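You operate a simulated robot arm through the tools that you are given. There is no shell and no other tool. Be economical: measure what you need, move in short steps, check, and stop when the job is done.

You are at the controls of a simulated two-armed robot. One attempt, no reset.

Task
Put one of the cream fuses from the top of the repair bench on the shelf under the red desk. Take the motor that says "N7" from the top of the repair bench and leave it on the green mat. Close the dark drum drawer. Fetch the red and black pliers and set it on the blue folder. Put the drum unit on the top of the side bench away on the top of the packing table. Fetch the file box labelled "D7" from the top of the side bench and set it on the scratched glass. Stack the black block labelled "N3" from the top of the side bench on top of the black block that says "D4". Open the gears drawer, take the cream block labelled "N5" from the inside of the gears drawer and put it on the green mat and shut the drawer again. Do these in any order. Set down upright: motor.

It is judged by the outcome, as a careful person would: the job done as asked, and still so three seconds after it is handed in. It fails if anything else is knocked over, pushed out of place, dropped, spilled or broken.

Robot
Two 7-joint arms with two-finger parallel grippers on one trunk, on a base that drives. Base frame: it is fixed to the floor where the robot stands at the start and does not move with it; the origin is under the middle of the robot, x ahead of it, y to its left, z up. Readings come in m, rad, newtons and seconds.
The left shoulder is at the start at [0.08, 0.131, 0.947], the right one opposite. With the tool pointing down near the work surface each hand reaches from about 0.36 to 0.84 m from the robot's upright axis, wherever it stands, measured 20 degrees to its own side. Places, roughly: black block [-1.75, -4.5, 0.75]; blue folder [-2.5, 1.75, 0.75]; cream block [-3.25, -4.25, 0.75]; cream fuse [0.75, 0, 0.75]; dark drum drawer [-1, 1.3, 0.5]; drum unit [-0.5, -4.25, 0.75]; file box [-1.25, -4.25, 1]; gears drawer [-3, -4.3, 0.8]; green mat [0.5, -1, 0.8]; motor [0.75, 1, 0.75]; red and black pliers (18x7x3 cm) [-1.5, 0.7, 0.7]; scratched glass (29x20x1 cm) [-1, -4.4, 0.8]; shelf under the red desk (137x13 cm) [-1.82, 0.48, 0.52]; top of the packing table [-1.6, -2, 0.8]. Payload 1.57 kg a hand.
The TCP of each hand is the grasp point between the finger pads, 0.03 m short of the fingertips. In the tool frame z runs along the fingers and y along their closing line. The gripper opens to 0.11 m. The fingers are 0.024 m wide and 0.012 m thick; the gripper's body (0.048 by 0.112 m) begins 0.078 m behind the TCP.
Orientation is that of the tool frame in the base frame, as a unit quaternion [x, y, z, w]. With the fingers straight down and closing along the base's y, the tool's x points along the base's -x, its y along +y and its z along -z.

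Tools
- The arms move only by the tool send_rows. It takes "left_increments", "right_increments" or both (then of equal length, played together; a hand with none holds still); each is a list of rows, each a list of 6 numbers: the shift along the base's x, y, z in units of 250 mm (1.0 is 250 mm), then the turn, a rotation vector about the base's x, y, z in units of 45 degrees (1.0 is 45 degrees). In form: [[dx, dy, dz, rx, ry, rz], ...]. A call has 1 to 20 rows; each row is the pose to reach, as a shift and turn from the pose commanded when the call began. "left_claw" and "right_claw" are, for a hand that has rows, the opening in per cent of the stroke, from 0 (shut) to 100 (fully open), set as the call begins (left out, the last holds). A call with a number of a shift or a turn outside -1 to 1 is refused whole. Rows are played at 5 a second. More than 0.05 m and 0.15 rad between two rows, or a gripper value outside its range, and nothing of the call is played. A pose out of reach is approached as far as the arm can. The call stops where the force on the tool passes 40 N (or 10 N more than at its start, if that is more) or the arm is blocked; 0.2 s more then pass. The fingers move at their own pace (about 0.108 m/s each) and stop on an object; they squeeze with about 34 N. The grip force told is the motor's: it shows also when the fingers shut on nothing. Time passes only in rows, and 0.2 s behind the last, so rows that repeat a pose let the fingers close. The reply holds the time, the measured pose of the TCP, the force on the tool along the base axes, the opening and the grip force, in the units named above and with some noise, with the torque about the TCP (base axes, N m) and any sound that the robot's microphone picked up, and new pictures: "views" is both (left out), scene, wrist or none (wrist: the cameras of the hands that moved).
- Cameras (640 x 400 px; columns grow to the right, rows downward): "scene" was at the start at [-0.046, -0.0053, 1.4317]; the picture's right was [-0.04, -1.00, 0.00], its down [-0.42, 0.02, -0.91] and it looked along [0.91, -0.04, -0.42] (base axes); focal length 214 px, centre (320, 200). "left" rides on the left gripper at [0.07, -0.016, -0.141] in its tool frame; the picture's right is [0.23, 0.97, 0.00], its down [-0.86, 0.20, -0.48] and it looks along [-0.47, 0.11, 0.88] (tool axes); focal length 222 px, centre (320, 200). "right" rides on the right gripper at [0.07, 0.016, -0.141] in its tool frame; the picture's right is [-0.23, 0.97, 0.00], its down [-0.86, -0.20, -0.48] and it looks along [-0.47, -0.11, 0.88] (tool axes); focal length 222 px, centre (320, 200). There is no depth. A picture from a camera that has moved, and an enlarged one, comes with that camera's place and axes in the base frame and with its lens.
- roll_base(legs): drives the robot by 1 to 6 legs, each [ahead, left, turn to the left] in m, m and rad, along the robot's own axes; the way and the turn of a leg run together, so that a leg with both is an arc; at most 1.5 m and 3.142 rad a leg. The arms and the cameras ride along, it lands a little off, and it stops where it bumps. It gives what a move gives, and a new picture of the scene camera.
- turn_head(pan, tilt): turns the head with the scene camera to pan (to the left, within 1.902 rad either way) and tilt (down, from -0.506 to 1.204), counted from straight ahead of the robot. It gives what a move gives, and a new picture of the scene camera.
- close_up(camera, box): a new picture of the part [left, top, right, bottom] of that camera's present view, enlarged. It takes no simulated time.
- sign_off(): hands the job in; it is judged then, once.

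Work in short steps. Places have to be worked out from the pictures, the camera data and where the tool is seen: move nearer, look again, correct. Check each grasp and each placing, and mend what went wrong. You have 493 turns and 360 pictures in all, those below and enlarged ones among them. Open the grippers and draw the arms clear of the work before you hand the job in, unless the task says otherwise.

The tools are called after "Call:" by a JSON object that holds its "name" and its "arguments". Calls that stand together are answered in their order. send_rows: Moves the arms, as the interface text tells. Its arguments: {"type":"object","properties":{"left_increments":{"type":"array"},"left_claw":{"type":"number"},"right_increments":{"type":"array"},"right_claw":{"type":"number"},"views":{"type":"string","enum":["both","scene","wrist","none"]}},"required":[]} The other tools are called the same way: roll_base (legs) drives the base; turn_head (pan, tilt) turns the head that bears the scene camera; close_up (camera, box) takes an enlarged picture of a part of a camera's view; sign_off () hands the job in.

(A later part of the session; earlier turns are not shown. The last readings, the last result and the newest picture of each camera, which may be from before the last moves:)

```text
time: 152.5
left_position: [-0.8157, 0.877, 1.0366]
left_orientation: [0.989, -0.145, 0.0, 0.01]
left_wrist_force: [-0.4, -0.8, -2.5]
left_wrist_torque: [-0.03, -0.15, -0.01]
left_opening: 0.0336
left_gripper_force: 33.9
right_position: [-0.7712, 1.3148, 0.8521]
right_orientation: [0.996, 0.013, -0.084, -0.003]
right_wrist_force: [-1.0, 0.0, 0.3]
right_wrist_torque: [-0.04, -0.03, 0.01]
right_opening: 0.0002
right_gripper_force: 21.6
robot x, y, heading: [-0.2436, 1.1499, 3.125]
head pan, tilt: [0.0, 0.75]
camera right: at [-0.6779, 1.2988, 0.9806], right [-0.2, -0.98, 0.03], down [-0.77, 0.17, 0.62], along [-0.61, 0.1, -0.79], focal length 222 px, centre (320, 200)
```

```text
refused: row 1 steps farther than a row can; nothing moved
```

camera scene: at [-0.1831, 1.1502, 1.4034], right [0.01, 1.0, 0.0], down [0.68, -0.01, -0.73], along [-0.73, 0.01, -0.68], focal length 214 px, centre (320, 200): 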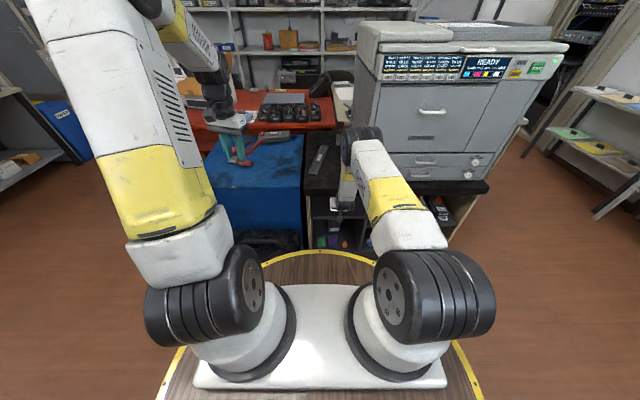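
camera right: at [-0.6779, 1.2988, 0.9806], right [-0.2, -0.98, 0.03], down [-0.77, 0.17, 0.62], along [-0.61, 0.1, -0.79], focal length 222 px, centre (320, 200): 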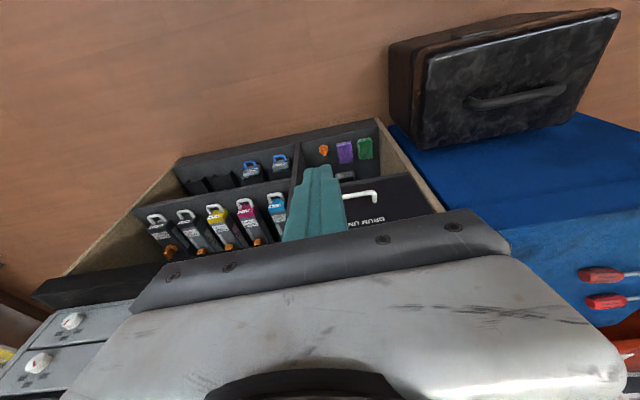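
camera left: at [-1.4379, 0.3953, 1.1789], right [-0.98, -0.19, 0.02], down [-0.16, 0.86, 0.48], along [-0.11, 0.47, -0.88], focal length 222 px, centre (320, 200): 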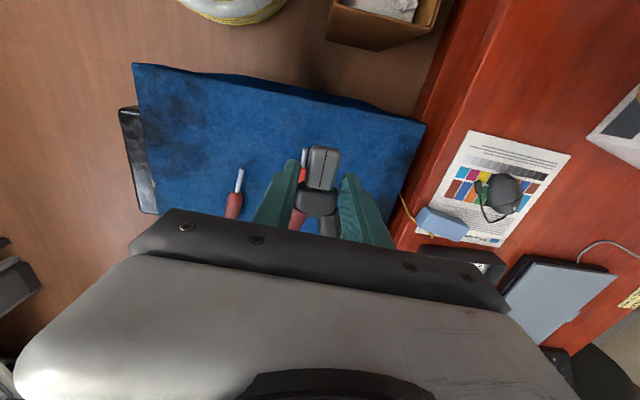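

Call:
{"name": "send_rows", "arguments": {"right_increments": [[0.0, 0.1, 0.12, 0, -0.1, 0], [0.0, 0.2, 0.25, 0, -0.2, 0], [0.05, 0.3, 0.38, 0, -0.22, 0], [0.08, 0.4, 0.52, 0, -0.22, 0], [0.1, 0.5, 0.66, 0, -0.22, 0], [0.1, 0.6, 0.8, 0, -0.22, 0], [0.1, 0.65, 0.95, 0, -0.22, 0], [0.1, 0.65, 1.0, 0, -0.22, 0]], "right_claw": 100, "views": "none"}}

Call:
{"name": "roll_base", "arguments": {"legs": [[0.0, -0.9, 0]]}}

Call:
{"name": "turn_head", "arguments": {"pan": 0.0, "tilt": 0.45}}

```text
time: 154.3
left_position: [-0.8165, 0.8785, 1.0369]
left_orientation: [0.989, -0.145, 0.001, 0.008]
left_wrist_force: [-1.1, 0.1, -1.8]
left_wrist_torque: [-0.06, -0.1, 0.01]
left_opening: 0.0335
left_gripper_force: 33.8
right_position: [-0.7449, 1.4761, 1.1011]
right_orientation: [1.0, 0.014, 0.002, -0.002]
right_wrist_force: [-0.4, 0.2, -0.7]
right_wrist_torque: [-0.02, -0.02, 0.01]
right_opening: 0.1101
right_gripper_force: 0.1
robot x, y, heading: [-0.2442, 1.1548, 3.129]
head pan, tilt: [0.0, 0.75]
```

```text
time: 158.9
left_position: [-0.8043, 1.7578, 1.0369]
left_orientation: [0.989, -0.145, 0.0, 0.009]
left_wrist_force: [0.9, 0.1, -1.4]
left_wrist_torque: [-0.03, -0.14, 0.0]
left_opening: 0.0336
left_gripper_force: 34.2
right_position: [-0.7349, 2.3555, 1.1004]
right_orientation: [1.0, 0.013, 0.001, -0.003]
right_wrist_force: [0.0, -1.1, 0.8]
right_wrist_torque: [0.03, -0.02, -0.02]
right_opening: 0.1101
right_gripper_force: 0.1
robot x, y, heading: [-0.2316, 2.035, 3.125]
head pan, tilt: [0.0, 0.75]
camera scene: at [-0.1728, 2.0305, 1.4034], right [0.01, 1.0, 0.0], down [0.68, -0.01, -0.73], along [-0.73, 0.01, -0.68], focal length 214 px, centre (320, 200)
```

scene: 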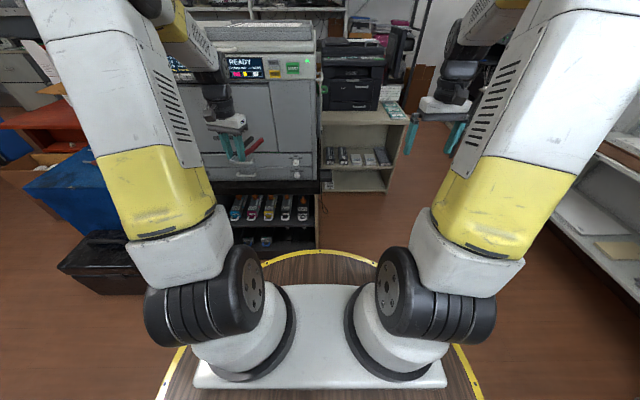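

```text
time: 159.7
left_position: [-0.8054, 1.7575, 1.0372]
left_orientation: [0.989, -0.146, 0.001, 0.009]
left_wrist_force: [-0.8, 0.4, -1.5]
left_wrist_torque: [-0.04, -0.07, -0.01]
left_opening: 0.0337
left_gripper_force: 33.8
right_position: [-0.7346, 2.3572, 1.1007]
right_orientation: [1.0, 0.014, 0.002, -0.003]
right_wrist_force: [-0.4, -0.3, 0.6]
right_wrist_torque: [0.01, -0.02, -0.02]
right_opening: 0.11
right_gripper_force: 0.1
robot x, y, heading: [-0.2328, 2.0311, 3.125]
head pan, tilt: [0.0, 0.45]
camera scene: at [-0.1818, 2.0307, 1.4297], right [0.01, 1.0, 0.0], down [0.44, -0.01, -0.9], along [-0.9, 0.01, -0.44], focal length 214 px, centre (320, 200)
```

scene: 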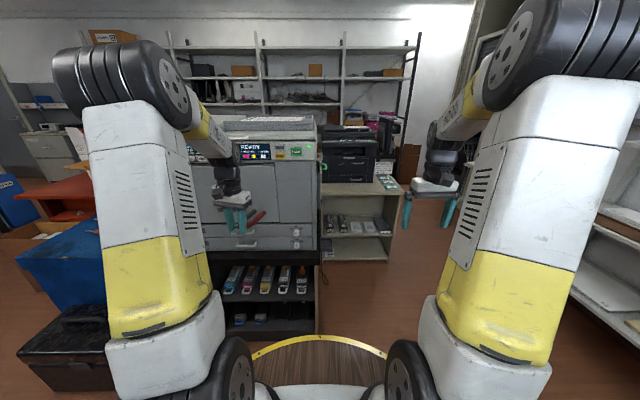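

Call:
{"name": "turn_head", "arguments": {"pan": -0.6, "tilt": 0.45}}

Call:
{"name": "close_up", "arguments": {"camera": "scene", "box": [60, 60, 320, 280]}}

```text
time: 160.7
left_position: [-0.8036, 1.7579, 1.037]
left_orientation: [0.989, -0.146, 0.0, 0.008]
left_wrist_force: [0.0, -0.4, -2.6]
left_wrist_torque: [-0.05, -0.12, -0.02]
left_opening: 0.0338
left_gripper_force: 34.2
right_position: [-0.7349, 2.3562, 1.1005]
right_orientation: [1.0, 0.014, 0.002, -0.002]
right_wrist_force: [1.1, -0.4, 0.6]
right_wrist_torque: [0.02, 0.01, -0.03]
right_opening: 0.11
right_gripper_force: 0.0
robot x, y, heading: [-0.2359, 2.0329, 3.128]
head pan, tilt: [-0.6, 0.45]
camera scene: at [-0.1652, 2.0823, 1.4298], right [0.57, 0.82, 0.0], down [0.36, -0.25, -0.9], along [-0.74, 0.52, -0.44], focal length 214 px, centre (320, 200)
```

scene: 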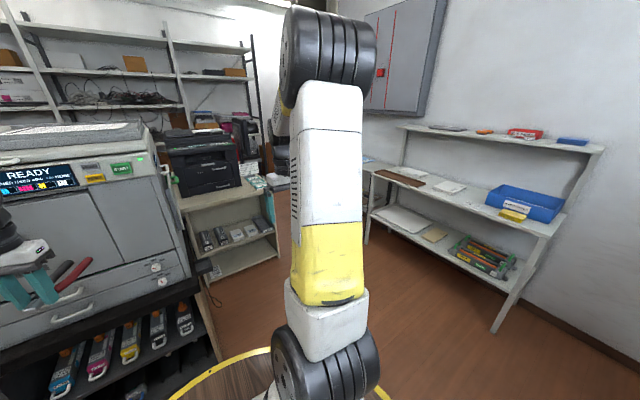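

```text
1.82 times, centred on (190, 170) of scene
camera zoom: at [-0.1652, 2.0823, 1.4298], right [0.57, 0.82, 0.0], down [0.36, -0.25, -0.9], along [-0.74, 0.52, -0.44], focal length 390 px, centre (556, 254)
```

zoom: 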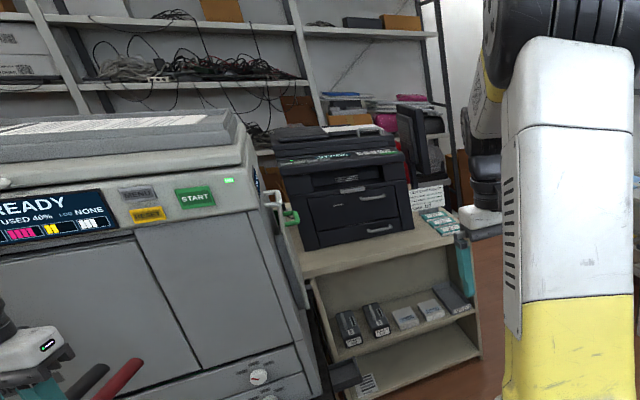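

There is a passage north of the printer shelf (y 2.75–3.6). I'll drive in there and look toward the folder.

Call:
{"name": "roll_base", "arguments": {"legs": [[0, -1.05, 0], [0.9, 0, 0]]}}

Call:
{"name": "turn_head", "arguments": {"pan": 0.5, "tilt": 0.4}}

```text
time: 170.5
left_position: [-1.6906, 2.8019, 1.0385]
left_orientation: [0.991, -0.136, 0.001, 0.009]
left_wrist_force: [1.0, -0.3, -1.9]
left_wrist_torque: [-0.01, -0.12, -0.03]
left_opening: 0.0334
left_gripper_force: 33.6
right_position: [-1.6304, 3.3993, 1.1011]
right_orientation: [1.0, 0.022, 0.001, -0.002]
right_wrist_force: [-0.5, 0.2, -0.2]
right_wrist_torque: [0.03, 0.03, 0.0]
right_opening: 0.1098
right_gripper_force: 0.2
robot x, y, heading: [-1.1226, 3.088, -3.135]
head pan, tilt: [-0.6, 0.45]
camera scene: at [-1.0567, 3.138, 1.4298], right [0.56, 0.83, 0.0], down [0.36, -0.24, -0.9], along [-0.75, 0.5, -0.44], focal length 214 px, centre (320, 200)
```

scene: 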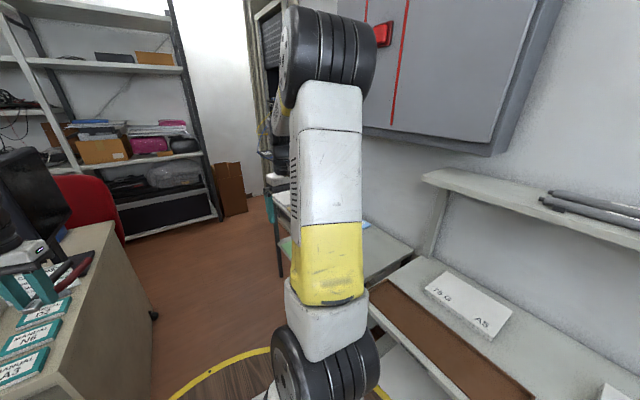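

```text
time: 171.8
left_position: [-1.6899, 2.801, 1.0379]
left_orientation: [0.991, -0.136, 0.001, 0.008]
left_wrist_force: [0.5, 0.3, -1.9]
left_wrist_torque: [-0.03, -0.11, -0.01]
left_opening: 0.0333
left_gripper_force: 33.4
right_position: [-1.6314, 3.4003, 1.1004]
right_orientation: [1.0, 0.023, 0.003, -0.003]
right_wrist_force: [-0.7, 0.0, 0.4]
right_wrist_torque: [-0.01, 0.04, -0.01]
right_opening: 0.1098
right_gripper_force: 0.1
robot x, y, heading: [-1.1214, 3.0892, -3.134]
head pan, tilt: [0.499, 0.4]
camera scene: at [-1.0616, 3.0418, 1.4345], right [-0.48, 0.88, 0.0], down [0.34, 0.19, -0.92], along [-0.81, -0.45, -0.39], focal length 214 px, centre (320, 200)
```

scene: 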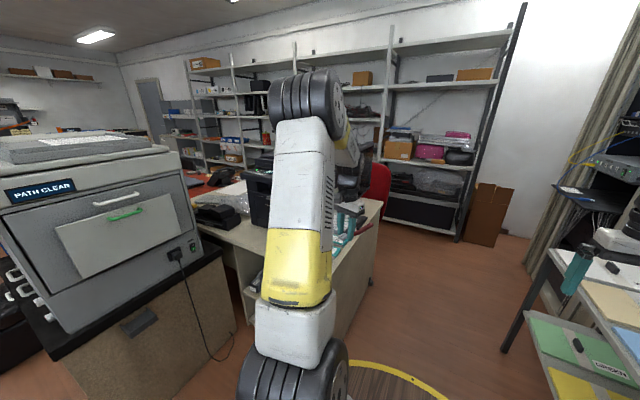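

Call:
{"name": "roll_base", "arguments": {"legs": [[1.15, 0.0, 0]]}}

Call:
{"name": "turn_head", "arguments": {"pan": 1.0, "tilt": 0.5}}

```text
time: 176.6
left_position: [-2.6842, 2.7815, 1.0351]
left_orientation: [0.992, -0.128, 0.009, 0.002]
left_wrist_force: [0.2, -1.1, -1.5]
left_wrist_torque: [-0.07, -0.14, -0.02]
left_opening: 0.0337
left_gripper_force: 34.4
right_position: [-2.642, 3.3742, 1.0992]
right_orientation: [0.999, 0.033, 0.002, -0.002]
right_wrist_force: [0.0, -0.1, 0.6]
right_wrist_torque: [0.02, -0.02, -0.01]
right_opening: 0.11
right_gripper_force: 0.2
robot x, y, heading: [-2.1264, 3.0705, -3.113]
head pan, tilt: [0.499, 0.4]
stopped in leg 1: the force on the tool passed its limit at 57 N (the readings are from after the stop); the commanded pose is now the measured one
camera scene: at [-2.0664, 3.0265, 1.4345], right [-0.5, 0.87, 0.0], down [0.34, 0.2, -0.92], along [-0.8, -0.46, -0.39], focal length 214 px, centre (320, 200)
```

scene: 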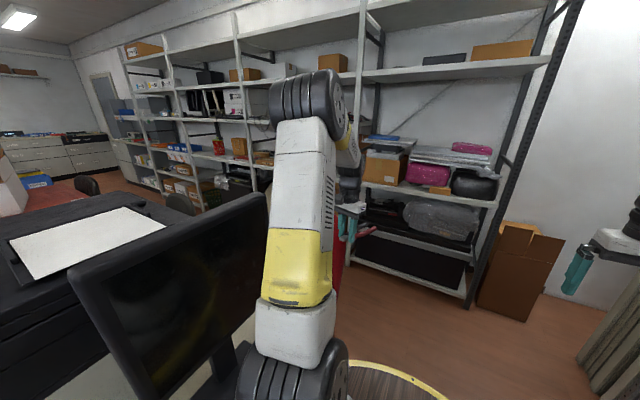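

```text
time: 177.6
left_position: [-2.6845, 2.7807, 1.0339]
left_orientation: [0.992, -0.129, 0.009, 0.003]
left_wrist_force: [0.6, 1.5, -3.0]
left_wrist_torque: [0.03, -0.21, -0.13]
left_opening: 0.0338
left_gripper_force: 33.5
right_position: [-2.6427, 3.3745, 1.0997]
right_orientation: [0.999, 0.032, 0.002, -0.002]
right_wrist_force: [0.1, -0.4, 0.4]
right_wrist_torque: [0.04, -0.01, 0.01]
right_opening: 0.1101
right_gripper_force: 0.0
robot x, y, heading: [-2.1277, 3.0712, -3.116]
head pan, tilt: [1.0, 0.499]
camera scene: at [-2.0334, 2.9952, 1.4254], right [-0.85, 0.52, 0.0], down [0.25, 0.41, -0.88], along [-0.46, -0.75, -0.48], focal length 214 px, centre (320, 200)
```

scene: 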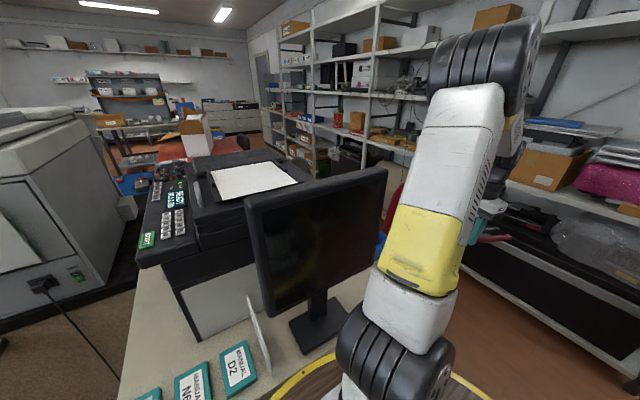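

The left hand bumped something near (-2.69, 2.78). Let me see with the left camera before moving.

Call:
{"name": "close_up", "arguments": {"camera": "left", "box": [0, 0, 640, 400]}}

Call:
{"name": "close_up", "arguments": {"camera": "scene", "box": [380, 100, 640, 280]}}

```text
1.00 times, centred on (320, 200) of left (not enlarged: the box is as wide or as high as the picture)
camera zoom: at [-2.6165, 2.78, 1.1776], right [-0.03, -1.0, 0.01], down [-0.89, 0.03, 0.46], along [-0.46, 0.01, -0.89], focal length 222 px, centre (320, 200)
```

zoom: 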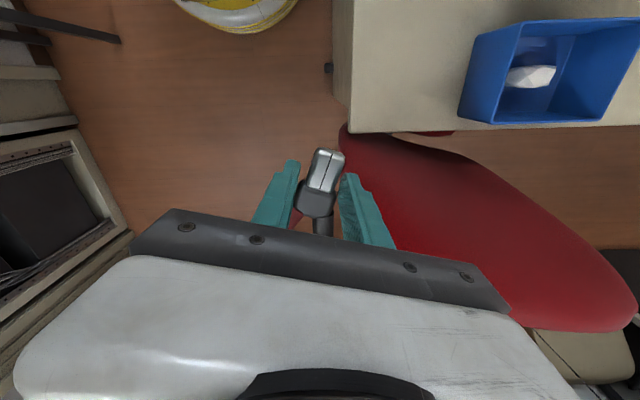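

```text
2.22 times, centred on (510, 190) of scene
camera zoom: at [-2.0334, 2.9952, 1.4254], right [-0.85, 0.52, 0.0], down [0.25, 0.41, -0.88], along [-0.46, -0.75, -0.48], focal length 477 px, centre (-102, 222)
```

zoom: 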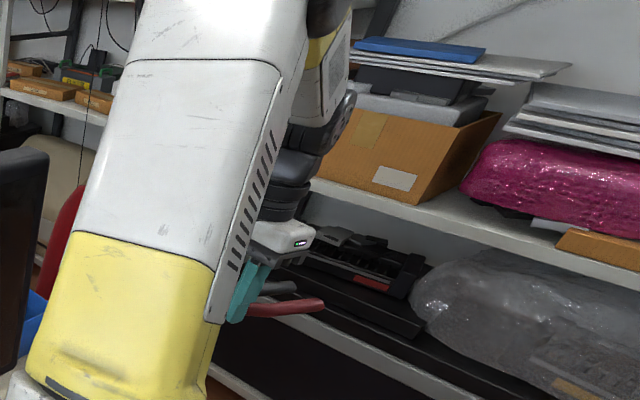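

The pliers touched the top of the red chair's back (z≈1.05). I raise the left hand clear, then back off and look again.

Call:
{"name": "send_rows", "arguments": {"left_increments": [[0.1, 0, 0.12, 0, 0, 0], [0.2, 0, 0.28, 0, 0, 0], [0.3, 0, 0.44, 0, 0, 0], [0.4, 0, 0.6, 0, 0, 0], [0.4, 0, 0.78, 0, 0, 0], [0.4, 0, 0.78, 0, 0, 0]], "views": "wrist"}}

Call:
{"name": "turn_head", "arguments": {"pan": 0.35, "tilt": 0.6}}

```text
time: 179.0
left_position: [-2.5851, 2.7826, 1.2287]
left_orientation: [0.992, -0.129, 0.009, 0.003]
left_wrist_force: [0.3, -0.8, -2.5]
left_wrist_torque: [-0.04, -0.12, 0.01]
left_opening: 0.0337
left_gripper_force: 34.2
right_position: [-2.6434, 3.3737, 1.0998]
right_orientation: [0.999, 0.033, 0.001, -0.003]
right_wrist_force: [0.3, 0.0, 0.1]
right_wrist_torque: [-0.02, 0.01, 0.05]
right_opening: 0.1099
right_gripper_force: 0.1
robot x, y, heading: [-2.1307, 3.071, -3.112]
head pan, tilt: [1.0, 0.499]
camera left: at [-2.5159, 2.7805, 1.3726], right [-0.03, -1.0, 0.01], down [-0.89, 0.03, 0.46], along [-0.46, 0.01, -0.89], focal length 222 px, centre (320, 200)
```

left: 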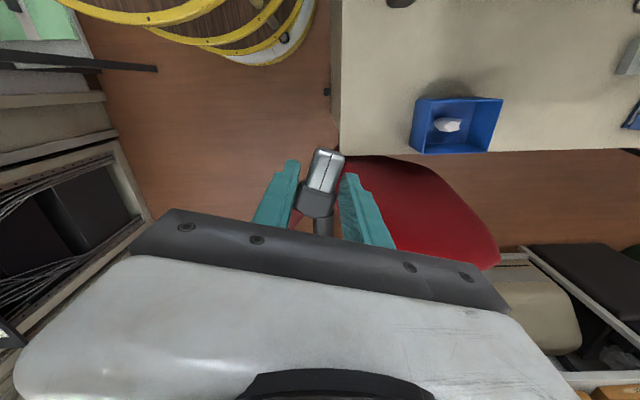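

```text
time: 180.0
left_position: [-2.5844, 2.7819, 1.2286]
left_orientation: [0.992, -0.128, 0.01, 0.003]
left_wrist_force: [0.6, 0.0, -2.6]
left_wrist_torque: [-0.03, -0.12, -0.01]
left_opening: 0.0338
left_gripper_force: 34.0
right_position: [-2.6426, 3.3748, 1.0998]
right_orientation: [0.999, 0.033, 0.001, -0.003]
right_wrist_force: [0.2, 0.8, 0.0]
right_wrist_torque: [0.01, -0.02, 0.0]
right_opening: 0.1099
right_gripper_force: 0.1
robot x, y, heading: [-2.13, 3.0707, -3.116]
head pan, tilt: [0.351, 0.6]
camera scene: at [-2.0683, 3.0403, 1.4163], right [-0.37, 0.93, 0.0], down [0.53, 0.21, -0.83], along [-0.77, -0.3, -0.56], focal length 214 px, centre (320, 200)
```

scene: 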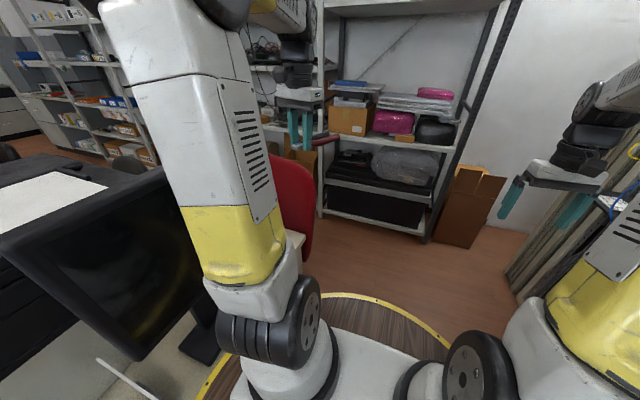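

Call:
{"name": "turn_head", "arguments": {"pan": 0.95, "tilt": 0.3}}

Call:
{"name": "close_up", "arguments": {"camera": "scene", "box": [130, 100, 450, 300]}}

```text
time: 181.0
left_position: [-2.5849, 2.7815, 1.2287]
left_orientation: [0.992, -0.128, 0.01, 0.003]
left_wrist_force: [0.0, -0.4, -1.4]
left_wrist_torque: [-0.03, -0.11, -0.01]
left_opening: 0.0337
left_gripper_force: 34.0
right_position: [-2.6424, 3.3735, 1.1]
right_orientation: [0.999, 0.032, 0.002, -0.003]
right_wrist_force: [0.3, -0.2, -0.2]
right_wrist_torque: [-0.02, 0.01, -0.02]
right_opening: 0.1101
right_gripper_force: 0.0
robot x, y, heading: [-2.1289, 3.071, -3.116]
head pan, tilt: [0.949, 0.3]
camera scene: at [-2.0386, 2.9957, 1.4437], right [-0.83, 0.56, 0.0], down [0.17, 0.24, -0.96], along [-0.54, -0.79, -0.3], focal length 214 px, centre (320, 200)
```

scene: 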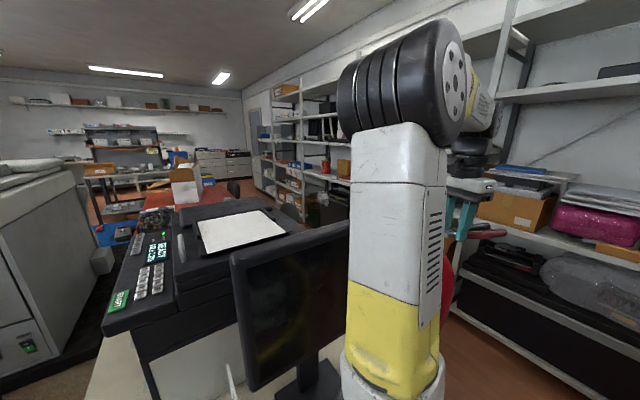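

```text
2.00 times, centred on (290, 200) of scene
camera zoom: at [-2.0386, 2.9957, 1.4437], right [-0.83, 0.56, 0.0], down [0.17, 0.24, -0.96], along [-0.54, -0.79, -0.3], focal length 429 px, centre (380, 200)
```

zoom: 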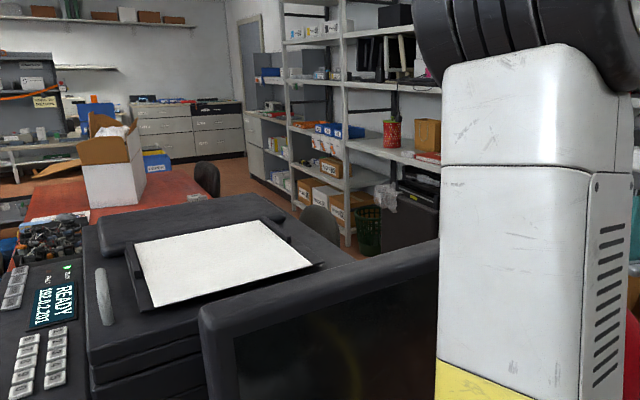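

Chairs stand along the desk's west side. I'll rotate the left hand in place so its camera looks south over the cream desk, to find the folder.

Call:
{"name": "send_rows", "arguments": {"left_increments": [[-0.03, 0, 0.05, 0, 0, 0.167], [-0.06, 0, 0.1, 0, 0, 0.333], [-0.1, 0, 0.15, 0, 0, 0.5], [-0.15, 0, 0.2, 0, 0, 0.667], [-0.2, 0, 0.25, 0, 0, 0.833], [-0.2, 0, 0.3, 0, 0, 1.0]], "views": "none"}}

Call:
{"name": "send_rows", "arguments": {"left_increments": [[0, 0, 0, 0, 0, 0.167], [0, 0, 0, 0, 0, 0.333], [0, 0, 0, 0, 0, 0.5], [0, 0, 0, 0, 0, 0.667], [0, 0, 0, 0, 0, 0.667]], "views": "wrist"}}

```text
time: 182.4
left_position: [-2.6361, 2.7812, 1.3029]
left_orientation: [0.965, 0.262, 0.009, -0.001]
left_wrist_force: [0.4, -0.7, -1.5]
left_wrist_torque: [0.06, -0.13, 0.03]
left_opening: 0.0339
left_gripper_force: 33.7
right_position: [-2.6423, 3.3742, 1.0989]
right_orientation: [0.999, 0.032, 0.003, -0.003]
right_wrist_force: [-0.2, 0.0, -0.2]
right_wrist_torque: [0.04, 0.02, -0.01]
right_opening: 0.1099
right_gripper_force: 0.0
robot x, y, heading: [-2.1306, 3.0714, -3.116]
head pan, tilt: [0.949, 0.3]
```

```text
time: 183.6
left_position: [-2.635, 2.7788, 1.3053]
left_orientation: [0.864, 0.503, 0.01, -0.004]
left_wrist_force: [-0.2, 0.7, -2.4]
left_wrist_torque: [0.14, -0.04, 0.01]
left_opening: 0.0336
left_gripper_force: 34.1
right_position: [-2.6436, 3.3739, 1.1001]
right_orientation: [0.999, 0.033, 0.002, -0.002]
right_wrist_force: [0.6, 0.4, 1.1]
right_wrist_torque: [0.05, 0.01, 0.04]
right_opening: 0.1098
right_gripper_force: 0.1
robot x, y, heading: [-2.1294, 3.0705, -3.113]
head pan, tilt: [0.949, 0.3]
camera left: at [-2.6169, 2.8472, 1.4472], right [0.96, -0.28, 0.01], down [-0.26, -0.85, 0.46], along [-0.13, -0.45, -0.89], focal length 222 px, centre (320, 200)
```

left: 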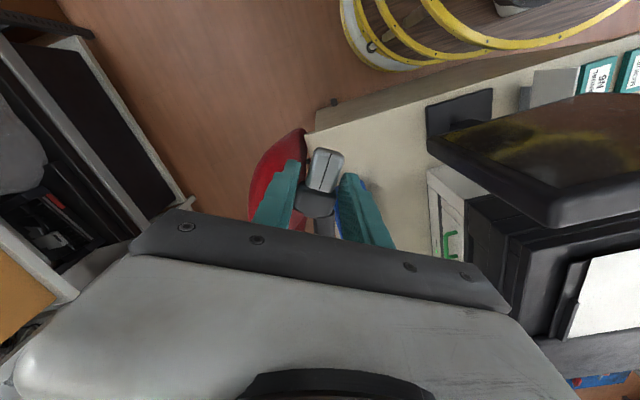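

The gripper hides that view. I'll restore the hand and drive around to the south-west corner of the desk to look up the corridor.

Call:
{"name": "send_rows", "arguments": {"left_increments": [[0, 0, 0, 0, 0, -0.167], [0, 0, 0, 0, 0, -0.333], [0, 0, 0, 0, 0, -0.5], [0, 0, 0, 0, 0, -0.667], [0, 0, 0, 0, 0, -0.833], [0, 0, 0, 0, 0, -1.0]], "views": "none"}}

Call:
{"name": "send_rows", "arguments": {"left_increments": [[0.1, 0, 0, 0, 0, -0.167], [0.2, 0, -0.05, 0, 0, -0.333], [0.3, 0, -0.1, 0, 0, -0.5], [0.35, 0, -0.15, 0, 0, -0.667], [0.35, 0, -0.25, 0, 0, -0.667]], "views": "none"}}

Call:
{"name": "roll_base", "arguments": {"legs": [[-1.0, 0.0, 0], [-0.9, 0, 0]]}}

```text
time: 185.0
left_position: [-2.6341, 2.7807, 1.3064]
left_orientation: [0.991, 0.132, 0.01, 0.0]
left_wrist_force: [0.8, -1.1, -2.3]
left_wrist_torque: [0.04, -0.14, 0.0]
left_opening: 0.0338
left_gripper_force: 34.3
right_position: [-2.6421, 3.374, 1.1001]
right_orientation: [0.999, 0.032, 0.002, -0.003]
right_wrist_force: [-0.5, 0.3, -0.1]
right_wrist_torque: [-0.03, 0.0, 0.02]
right_opening: 0.11
right_gripper_force: 0.0
robot x, y, heading: [-2.131, 3.0711, -3.114]
head pan, tilt: [0.949, 0.3]
```

```text
time: 186.2
left_position: [-2.5471, 2.7814, 1.2423]
left_orientation: [0.992, -0.129, 0.01, 0.003]
left_wrist_force: [1.0, -0.1, -1.9]
left_wrist_torque: [-0.09, -0.13, 0.03]
left_opening: 0.0337
left_gripper_force: 33.5
right_position: [-2.6416, 3.3737, 1.1004]
right_orientation: [0.999, 0.032, 0.002, -0.003]
right_wrist_force: [-0.5, -0.3, -0.4]
right_wrist_torque: [0.02, 0.02, 0.05]
right_opening: 0.1102
right_gripper_force: 0.0
robot x, y, heading: [-2.1308, 3.0702, -3.116]
head pan, tilt: [0.949, 0.3]
```

```text
time: 195.7
left_position: [-0.658, 2.8074, 1.2429]
left_orientation: [0.99, -0.141, 0.01, 0.003]
left_wrist_force: [-0.1, 0.0, -2.6]
left_wrist_torque: [-0.04, -0.11, -0.01]
left_opening: 0.0337
left_gripper_force: 33.7
right_position: [-0.7377, 3.4011, 1.101]
right_orientation: [1.0, 0.02, 0.003, -0.003]
right_wrist_force: [0.3, -1.0, -0.3]
right_wrist_torque: [0.02, -0.02, 0.0]
right_opening: 0.1099
right_gripper_force: 0.2
robot x, y, heading: [-0.234, 3.0868, -3.144]
head pan, tilt: [0.949, 0.3]
camera scene: at [-0.1442, 3.0075, 1.4437], right [-0.81, 0.58, 0.0], down [0.17, 0.24, -0.96], along [-0.56, -0.78, -0.3], focal length 214 px, centre (320, 200)
```

scene: 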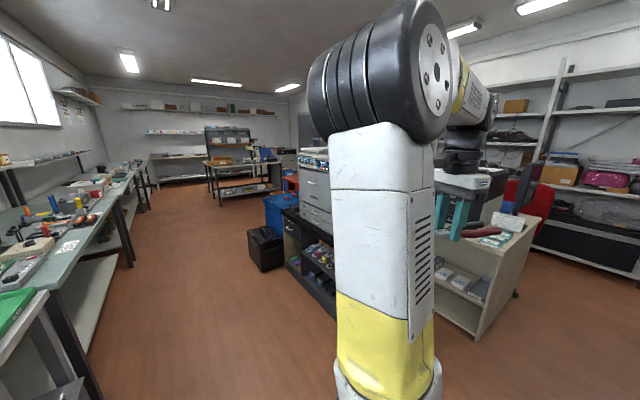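

Call:
{"name": "roll_base", "arguments": {"legs": [[0, 1.3, 0], [0, 1.3, 0], [0, 1.25, 0]]}}

Call:
{"name": "turn_head", "arguments": {"pan": 0, "tilt": 0.4}}

```text
time: 214.1
left_position: [-0.6624, -1.0155, 1.2422]
left_orientation: [0.99, -0.138, 0.009, 0.003]
left_wrist_force: [0.0, -0.4, -2.2]
left_wrist_torque: [-0.06, -0.13, -0.02]
left_opening: 0.0334
left_gripper_force: 33.6
right_position: [-0.7445, -0.4218, 1.1]
right_orientation: [1.0, 0.022, 0.001, -0.003]
right_wrist_force: [-0.6, 0.3, -0.7]
right_wrist_torque: [0.01, -0.01, 0.0]
right_opening: 0.11
right_gripper_force: 0.1
robot x, y, heading: [-0.2381, -0.7358, -3.136]
head pan, tilt: [0.949, 0.3]
camera scene: at [-0.1492, -0.8125, 1.4437], right [-0.82, 0.58, 0.0], down [0.17, 0.24, -0.96], along [-0.55, -0.78, -0.3], focal length 214 px, centre (320, 200)
```

scene: 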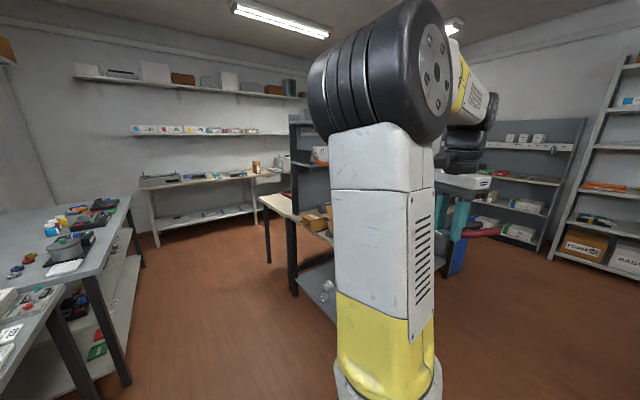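

```text
time: 215.4
left_position: [-0.6628, -1.0151, 1.2439]
left_orientation: [0.99, -0.138, 0.009, 0.003]
left_wrist_force: [1.0, 0.2, -1.8]
left_wrist_torque: [-0.05, -0.13, 0.01]
left_opening: 0.0335
left_gripper_force: 34.3
right_position: [-0.7452, -0.4219, 1.0996]
right_orientation: [1.0, 0.022, 0.001, -0.002]
right_wrist_force: [0.9, -0.4, 0.3]
right_wrist_torque: [-0.02, 0.03, 0.0]
right_opening: 0.1099
right_gripper_force: 0.1
robot x, y, heading: [-0.2392, -0.7363, -3.134]
head pan, tilt: [0.0, 0.4]
camera scene: at [-0.1879, -0.7368, 1.4345], right [-0.01, 1.0, 0.0], down [0.39, 0.0, -0.92], along [-0.92, -0.01, -0.39], focal length 214 px, centre (320, 200)
```

scene: 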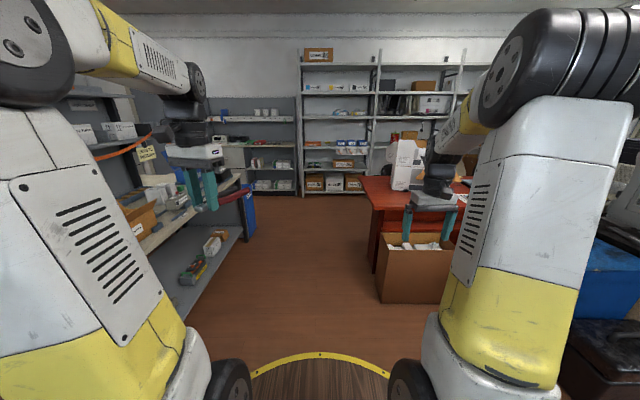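

Call:
{"name": "roll_base", "arguments": {"legs": [[1.4, 0, 0], [1.3, 0, 0], [0, 0, -1.57]]}}

Call:
{"name": "close_up", "arguments": {"camera": "scene", "box": [160, 80, 480, 280]}}

```text
time: 232.5
left_position: [-3.2295, -0.3075, 1.2419]
left_orientation: [-0.59, 0.808, -0.004, -0.009]
left_wrist_force: [0.1, 0.3, -2.8]
left_wrist_torque: [-0.13, 0.05, 0.01]
left_opening: 0.0334
left_gripper_force: 34.4
right_position: [-2.6332, -0.2427, 1.1007]
right_orientation: [0.712, -0.702, 0.003, 0.0]
right_wrist_force: [-0.5, 0.7, -0.2]
right_wrist_torque: [0.01, -0.02, 0.0]
right_opening: 0.11
right_gripper_force: 0.0
robot x, y, heading: [-2.9599, -0.742, 1.543]
head pan, tilt: [0.0, 0.4]
camera scene: at [-2.9627, -0.7902, 1.4345], right [1.0, -0.03, 0.0], down [-0.01, -0.39, -0.92], along [0.02, 0.92, -0.39], focal length 214 px, centre (320, 200)
```

scene: 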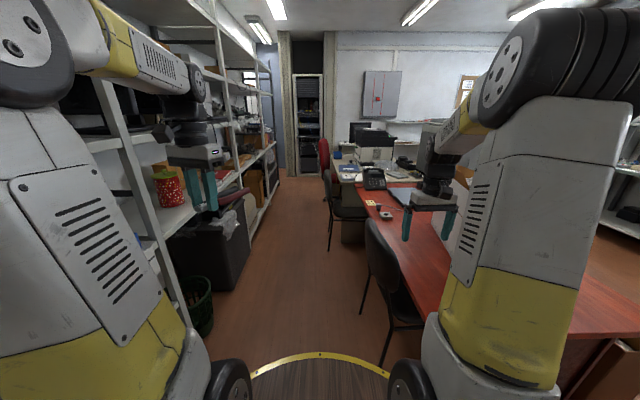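

```text
2.00 times, centred on (320, 180) of scene
camera zoom: at [-2.9627, -0.7902, 1.4345], right [1.0, -0.03, 0.0], down [-0.01, -0.39, -0.92], along [0.02, 0.92, -0.39], focal length 429 px, centre (320, 240)
```

zoom: 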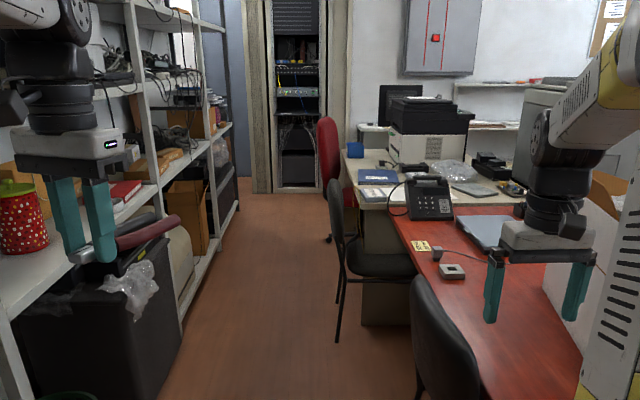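

I can see the folder at about (-2.55, 1.81) and a corridor x -3.70…-2.85 beside the chairs. I'll place the base at x≈-3.28 facing +x, and slide north carefully.

Call:
{"name": "roll_base", "arguments": {"legs": [[0, 0.3, 0], [0, 0, -1.543]]}}

Call:
{"name": "turn_head", "arguments": {"pan": 0.9, "tilt": 0.6}}

```text
time: 238.2
left_position: [-2.842, -0.4427, 1.2417]
left_orientation: [0.124, 0.992, 0.002, -0.009]
left_wrist_force: [-1.2, 0.2, -2.3]
left_wrist_torque: [0.03, 0.14, 0.02]
left_opening: 0.0333
left_gripper_force: 34.0
right_position: [-2.742, -1.0334, 1.0999]
right_orientation: [-0.037, 0.999, -0.002, -0.003]
right_wrist_force: [-0.3, 0.1, -0.4]
right_wrist_torque: [-0.01, -0.01, 0.01]
right_opening: 0.1099
right_gripper_force: 0.2
robot x, y, heading: [-3.2581, -0.7339, 0.04]
head pan, tilt: [0.0, 0.4]
camera scene: at [-3.3052, -0.7373, 1.4345], right [0.03, -1.0, 0.0], down [-0.39, -0.01, -0.92], along [0.92, 0.03, -0.39], focal length 214 px, centre (320, 200)
```

scene: 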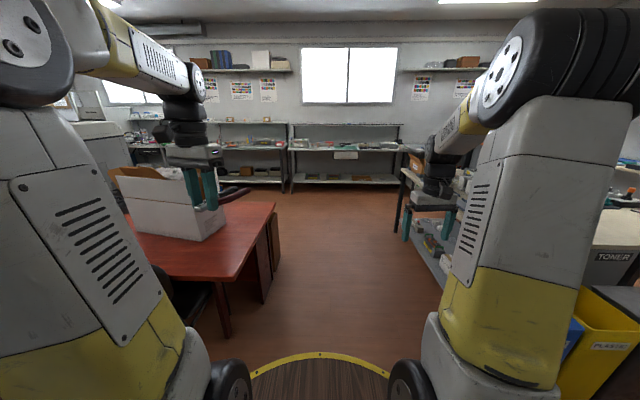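

```text
time: 239.4
left_position: [-2.8427, -0.4415, 1.2427]
left_orientation: [0.123, 0.992, 0.002, -0.01]
left_wrist_force: [-0.8, 0.3, -2.2]
left_wrist_torque: [0.01, 0.12, -0.01]
left_opening: 0.0335
left_gripper_force: 34.2
right_position: [-2.7423, -1.033, 1.1008]
right_orientation: [-0.036, 0.999, -0.003, -0.002]
right_wrist_force: [-0.3, -0.1, -0.6]
right_wrist_torque: [0.0, -0.02, -0.03]
right_opening: 0.1101
right_gripper_force: 0.0
robot x, y, heading: [-3.2604, -0.7342, 0.033]
head pan, tilt: [0.901, 0.6]
camera scene: at [-3.3453, -0.6694, 1.4163], right [0.8, -0.59, 0.0], down [-0.34, -0.45, -0.83], along [0.49, 0.66, -0.56], focal length 214 px, centre (320, 200)
```

scene: 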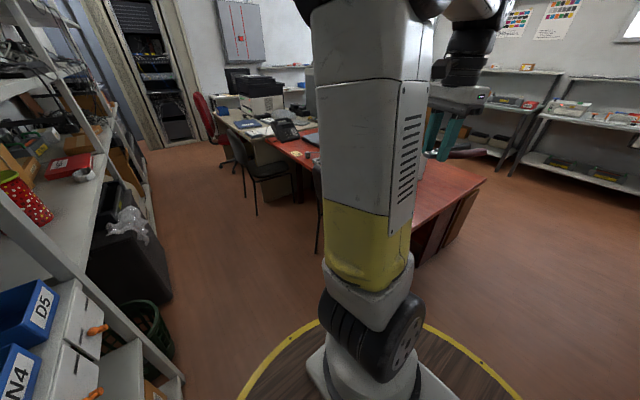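

Lane width ≈0.85 m; base fits. Straighten heading and slide left in steps.

Call:
{"name": "roll_base", "arguments": {"legs": [[0, 0, -0.036], [0.01, 1.0, 0]]}}

```text
time: 244.9
left_position: [-2.8297, 0.547, 1.242]
left_orientation: [0.136, 0.991, 0.003, -0.01]
left_wrist_force: [0.8, -0.6, -2.5]
left_wrist_torque: [0.03, 0.12, -0.01]
left_opening: 0.0337
left_gripper_force: 34.4
right_position: [-2.7439, -0.046, 1.1007]
right_orientation: [-0.025, 1.0, -0.003, -0.003]
right_wrist_force: [0.3, 0.2, 0.3]
right_wrist_torque: [0.05, -0.02, -0.05]
right_opening: 0.11
right_gripper_force: 0.1
robot x, y, heading: [-3.2545, 0.2652, 0.007]
head pan, tilt: [0.901, 0.6]
camera scene: at [-3.3382, 0.3321, 1.4162], right [0.79, -0.61, 0.0], down [-0.35, -0.45, -0.82], along [0.51, 0.65, -0.57], focal length 214 px, centre (320, 200)
```

scene: 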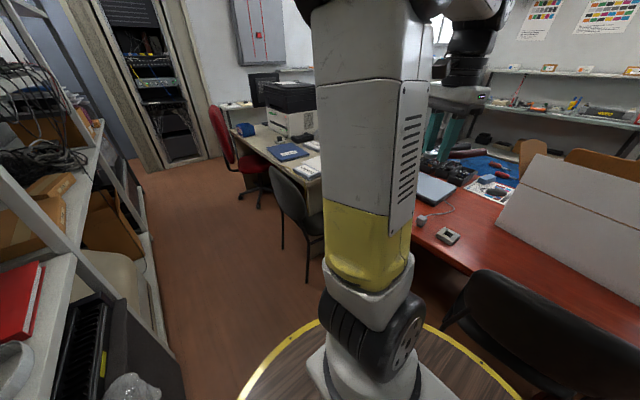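

Re-estimating from several pictures, the base radius is only ≈0.30, so there is decent margin. Continue sliding left to y≈1.6.

Call:
{"name": "roll_base", "arguments": {"legs": [[0, 0.65, 0], [-0.01, 0.68, 0]]}}

Call:
{"name": "turn_head", "arguments": {"pan": 0.3, "tilt": 0.7}}

```text
time: 252.0
left_position: [-2.8615, 1.8939, 1.2417]
left_orientation: [0.132, 0.991, 0.003, -0.009]
left_wrist_force: [0.1, 0.2, -2.4]
left_wrist_torque: [0.06, 0.15, 0.02]
left_opening: 0.0333
left_gripper_force: 34.3
right_position: [-2.7731, 1.3033, 1.0997]
right_orientation: [-0.027, 1.0, -0.003, -0.002]
right_wrist_force: [0.7, -0.6, 0.4]
right_wrist_torque: [-0.01, 0.01, 0.03]
right_opening: 0.11
right_gripper_force: 0.1
robot x, y, heading: [-3.2835, 1.6081, 0.016]
head pan, tilt: [0.901, 0.6]
camera scene: at [-3.3691, 1.6772, 1.4162], right [0.79, -0.61, 0.0], down [-0.34, -0.45, -0.83], along [0.5, 0.65, -0.57], focal length 214 px, centre (320, 200)
```

scene: 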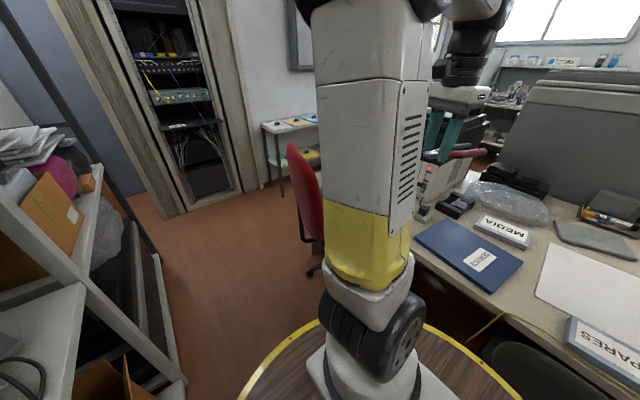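

```text
time: 253.0
left_position: [-2.8623, 1.8958, 1.243]
left_orientation: [0.134, 0.991, 0.003, -0.009]
left_wrist_force: [0.0, 0.4, -2.1]
left_wrist_torque: [0.04, 0.14, 0.05]
left_opening: 0.0335
left_gripper_force: 34.2
right_position: [-2.7725, 1.3011, 1.1001]
right_orientation: [-0.027, 1.0, -0.003, -0.003]
right_wrist_force: [0.8, -1.2, 0.2]
right_wrist_torque: [0.02, 0.02, 0.0]
right_opening: 0.1101
right_gripper_force: 0.0
robot x, y, heading: [-3.2857, 1.6114, 0.013]
head pan, tilt: [0.3, 0.7]
camera scene: at [-3.3422, 1.6336, 1.4076], right [0.31, -0.95, 0.0], down [-0.61, -0.2, -0.76], along [0.73, 0.24, -0.64], focal length 214 px, centre (320, 200)
```

scene: 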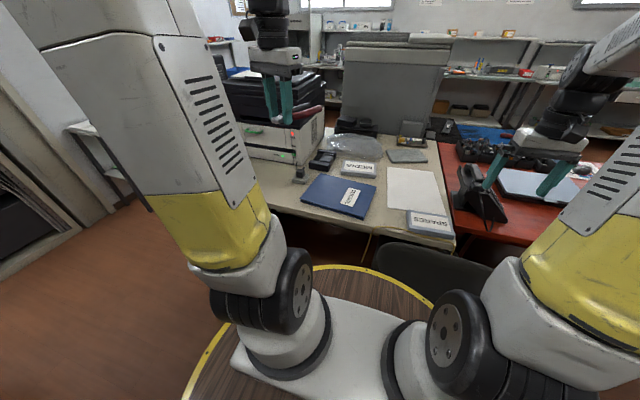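

Folder spans x -2.67…-2.40, y 1.65…1.93. Bring the pliers over it.

Call:
{"name": "send_rows", "arguments": {"left_increments": [[0.12, -0.04, -0.03, 0, 0, 0], [0.28, -0.08, -0.06, 0, 0, 0], [0.44, -0.14, -0.1, 0, 0, 0], [0.6, -0.2, -0.15, 0, 0, 0], [0.76, -0.26, -0.22, 0, 0, 0], [0.9, -0.32, -0.3, 0, 0, 0], [1.0, -0.36, -0.45, 0, 0, 0], [1.0, -0.36, -0.63, 0, 0, 0], [1.0, -0.36, -0.8, 0, 0, 0], [1.0, -0.36, -1.0, 0, 0, 0]], "views": "wrist"}}

```text
time: 255.2
left_position: [-2.6128, 1.805, 0.9959]
left_orientation: [0.133, 0.991, 0.003, -0.008]
left_wrist_force: [0.9, 0.6, -1.9]
left_wrist_torque: [0.04, 0.1, 0.01]
left_opening: 0.0333
left_gripper_force: 33.6
right_position: [-2.7736, 1.3017, 1.1]
right_orientation: [-0.027, 1.0, -0.003, -0.002]
right_wrist_force: [0.0, -0.4, -0.6]
right_wrist_torque: [0.02, 0.0, -0.01]
right_opening: 0.1101
right_gripper_force: 0.1
robot x, y, heading: [-3.2825, 1.6116, 0.014]
head pan, tilt: [0.3, 0.7]
camera left: at [-2.6816, 1.8066, 1.138], right [0.04, 1.0, 0.01], down [0.89, -0.04, 0.46], along [0.46, -0.01, -0.89], focal length 222 px, centre (320, 200)
```

left: 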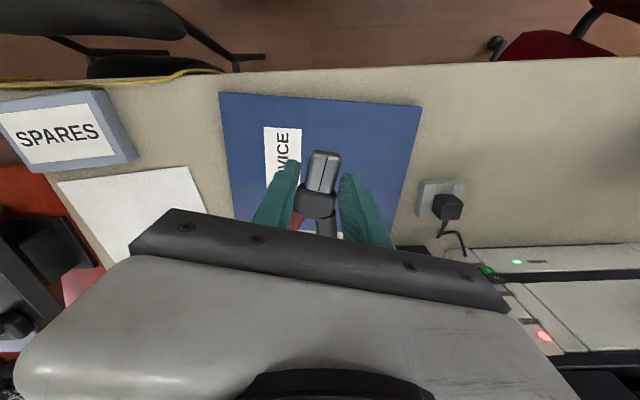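

Well placed above the folder. Lower.

Call:
{"name": "send_rows", "arguments": {"left_increments": [[0.05, 0, -0.15, 0, 0, 0], [0.1, 0, -0.32, 0, 0, 0], [0.1, 0, -0.48, 0, 0, 0], [0.1, 0, -0.62, 0, 0, 0], [0.1, 0, -0.7, 0, 0, 0], [0.1, 0, -0.7, 0, 0, 0]], "views": "wrist"}}

```text
time: 256.6
left_position: [-2.5875, 1.8047, 0.817]
left_orientation: [0.133, 0.991, 0.003, -0.01]
left_wrist_force: [0.6, 0.3, -1.1]
left_wrist_torque: [0.01, 0.13, -0.01]
left_opening: 0.0335
left_gripper_force: 34.0
right_position: [-2.7731, 1.3025, 1.0996]
right_orientation: [-0.027, 1.0, -0.003, -0.003]
right_wrist_force: [0.5, -0.4, -0.6]
right_wrist_torque: [-0.03, 0.0, 0.03]
right_opening: 0.11
right_gripper_force: 0.2
robot x, y, heading: [-3.2872, 1.6086, 0.02]
head pan, tilt: [0.3, 0.7]
camera left: at [-2.6567, 1.8064, 0.9598], right [0.04, 1.0, 0.01], down [0.89, -0.04, 0.46], along [0.46, -0.01, -0.89], focal length 222 px, centre (320, 200)
```

left: 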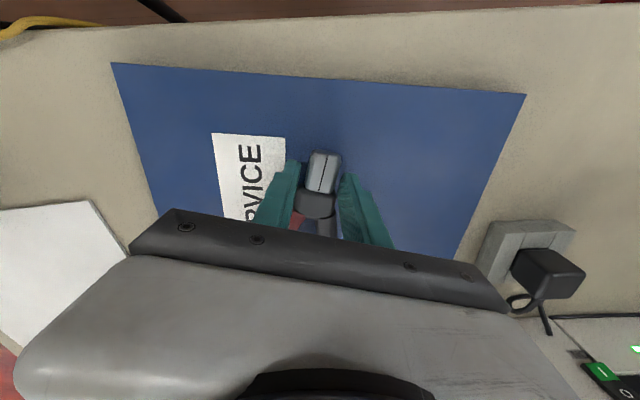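

Call:
{"name": "send_rows", "arguments": {"left_increments": [[0, 0, -0.03, 0, 0, 0], [0, 0, -0.06, 0, 0, 0], [0, 0, -0.08, 0, 0, 0], [0, 0, -0.1, 0, 0, 0], [0, 0, -0.12, 0, 0, 0], [0, 0, -0.135, 0, 0, 0], [0, 0, -0.15, 0, 0, 0], [0, 0, -0.165, 0, 0, 0]], "views": "none"}}

```text
time: 257.4
left_position: [-2.5855, 1.8043, 0.8026]
left_orientation: [0.133, 0.991, 0.004, -0.006]
left_wrist_force: [-1.3, -0.1, 8.0]
left_wrist_torque: [-0.18, -0.05, -0.07]
left_opening: 0.0335
left_gripper_force: 33.9
right_position: [-2.7729, 1.3027, 1.1006]
right_orientation: [-0.027, 1.0, -0.003, -0.003]
right_wrist_force: [0.6, -0.5, 0.6]
right_wrist_torque: [-0.01, -0.03, -0.01]
right_opening: 0.11
right_gripper_force: 0.1
robot x, y, heading: [-3.2819, 1.6111, 0.01]
head pan, tilt: [0.3, 0.7]
stopped in row 4 (left hand): the force on the tool passed its limit at 50 N (the readings are from after the stop); the commanded pose is now the measured one
```

Contact at z 0.80. Open and lift.

Call:
{"name": "send_rows", "arguments": {"left_increments": [[0, 0, 0.005, 0, 0, 0], [0, 0, 0.005, 0, 0, 0], [0, 0, 0.005, 0, 0, 0], [0, 0, 0.15, 0, 0, 0], [0, 0, 0.32, 0, 0, 0], [0, 0, 0.5, 0, 0, 0], [0, 0, 0.68, 0, 0, 0]], "left_claw": 60, "views": "wrist"}}

```text
time: 259.0
left_position: [-2.5873, 1.8066, 0.9705]
left_orientation: [0.134, 0.991, 0.003, -0.007]
left_wrist_force: [0.5, -0.1, -0.3]
left_wrist_torque: [-0.01, 0.01, 0.05]
left_opening: 0.0659
left_gripper_force: 0.1
right_position: [-2.7732, 1.3013, 1.1007]
right_orientation: [-0.028, 1.0, -0.002, -0.002]
right_wrist_force: [0.6, -0.7, -0.3]
right_wrist_torque: [0.0, 0.03, -0.02]
right_opening: 0.11
right_gripper_force: 0.0
robot x, y, heading: [-3.288, 1.6125, 0.016]
head pan, tilt: [0.3, 0.7]
camera left: at [-2.6575, 1.8081, 1.1134], right [0.04, 1.0, 0.01], down [0.88, -0.04, 0.47], along [0.47, -0.01, -0.89], focal length 222 px, centre (320, 200)
```

left: 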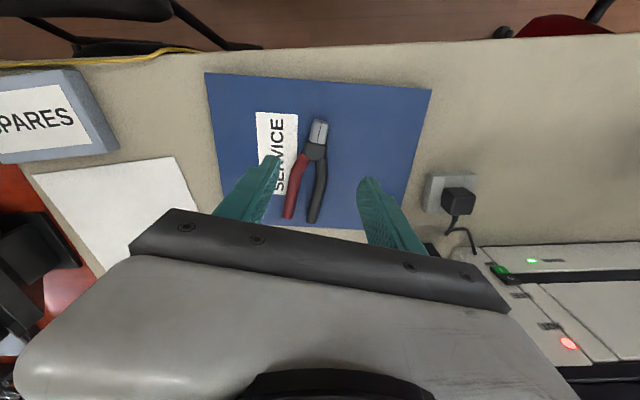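

Pliers lie fully on the folder. Retract and slide back south out of the corridor.

Call:
{"name": "send_rows", "arguments": {"left_increments": [[-0.05, 0, 0.15, 0, 0, 0], [-0.15, 0.03, 0.3, 0, 0, 0], [-0.3, 0.06, 0.42, 0, 0, 0], [-0.46, 0.1, 0.52, 0, 0, 0.1], [-0.62, 0.15, 0.6, 0, 0, 0.2], [-0.78, 0.2, 0.66, 0, 0, 0.34], [-0.9, 0.2, 0.7, 0, 0, 0.34]], "left_claw": 100, "views": "none"}}

Call:
{"name": "roll_base", "arguments": {"legs": [[0, 0, -0.014], [0.02, -0.68, 0], [0, -0.7, 0], [0, -1.1, 0]]}}

```text
time: 260.6
left_position: [-2.8099, 1.8528, 1.1463]
left_orientation: [0.001, 1.0, 0.002, -0.008]
left_wrist_force: [0.5, 0.7, 0.1]
left_wrist_torque: [0.0, 0.04, 0.04]
left_opening: 0.1102
left_gripper_force: 0.0
right_position: [-2.7725, 1.3012, 1.0994]
right_orientation: [-0.027, 1.0, -0.002, -0.003]
right_wrist_force: [-0.6, -0.1, 0.1]
right_wrist_torque: [-0.01, 0.04, -0.03]
right_opening: 0.1101
right_gripper_force: 0.0
robot x, y, heading: [-3.2855, 1.6133, 0.017]
head pan, tilt: [0.3, 0.7]
```

```text
time: 273.4
left_position: [-2.7921, -0.6424, 1.1467]
left_orientation: [0.015, 1.0, 0.003, -0.008]
left_wrist_force: [0.2, 0.2, -0.9]
left_wrist_torque: [-0.03, -0.01, 0.01]
left_opening: 0.1099
left_gripper_force: 0.1
right_position: [-2.7726, -1.1944, 1.1]
right_orientation: [-0.012, 1.0, -0.003, -0.002]
right_wrist_force: [0.7, 0.7, 0.0]
right_wrist_torque: [0.0, -0.01, -0.02]
right_opening: 0.11
right_gripper_force: 0.0
robot x, y, heading: [-3.2741, -0.872, -0.013]
head pan, tilt: [0.3, 0.7]
camera scene: at [-3.3313, -0.8459, 1.4076], right [0.28, -0.96, 0.0], down [-0.62, -0.18, -0.76], along [0.73, 0.22, -0.64], focal length 214 px, centre (320, 200)
```

scene: 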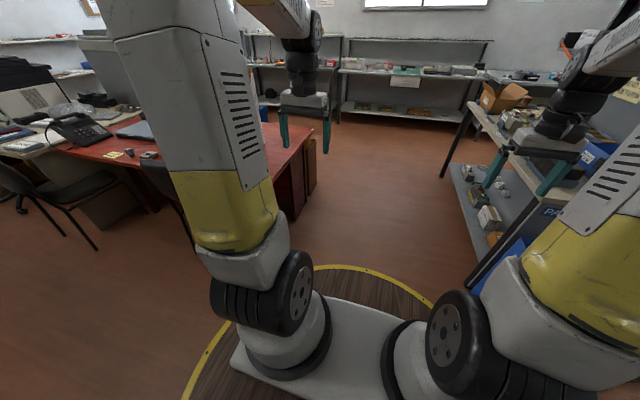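

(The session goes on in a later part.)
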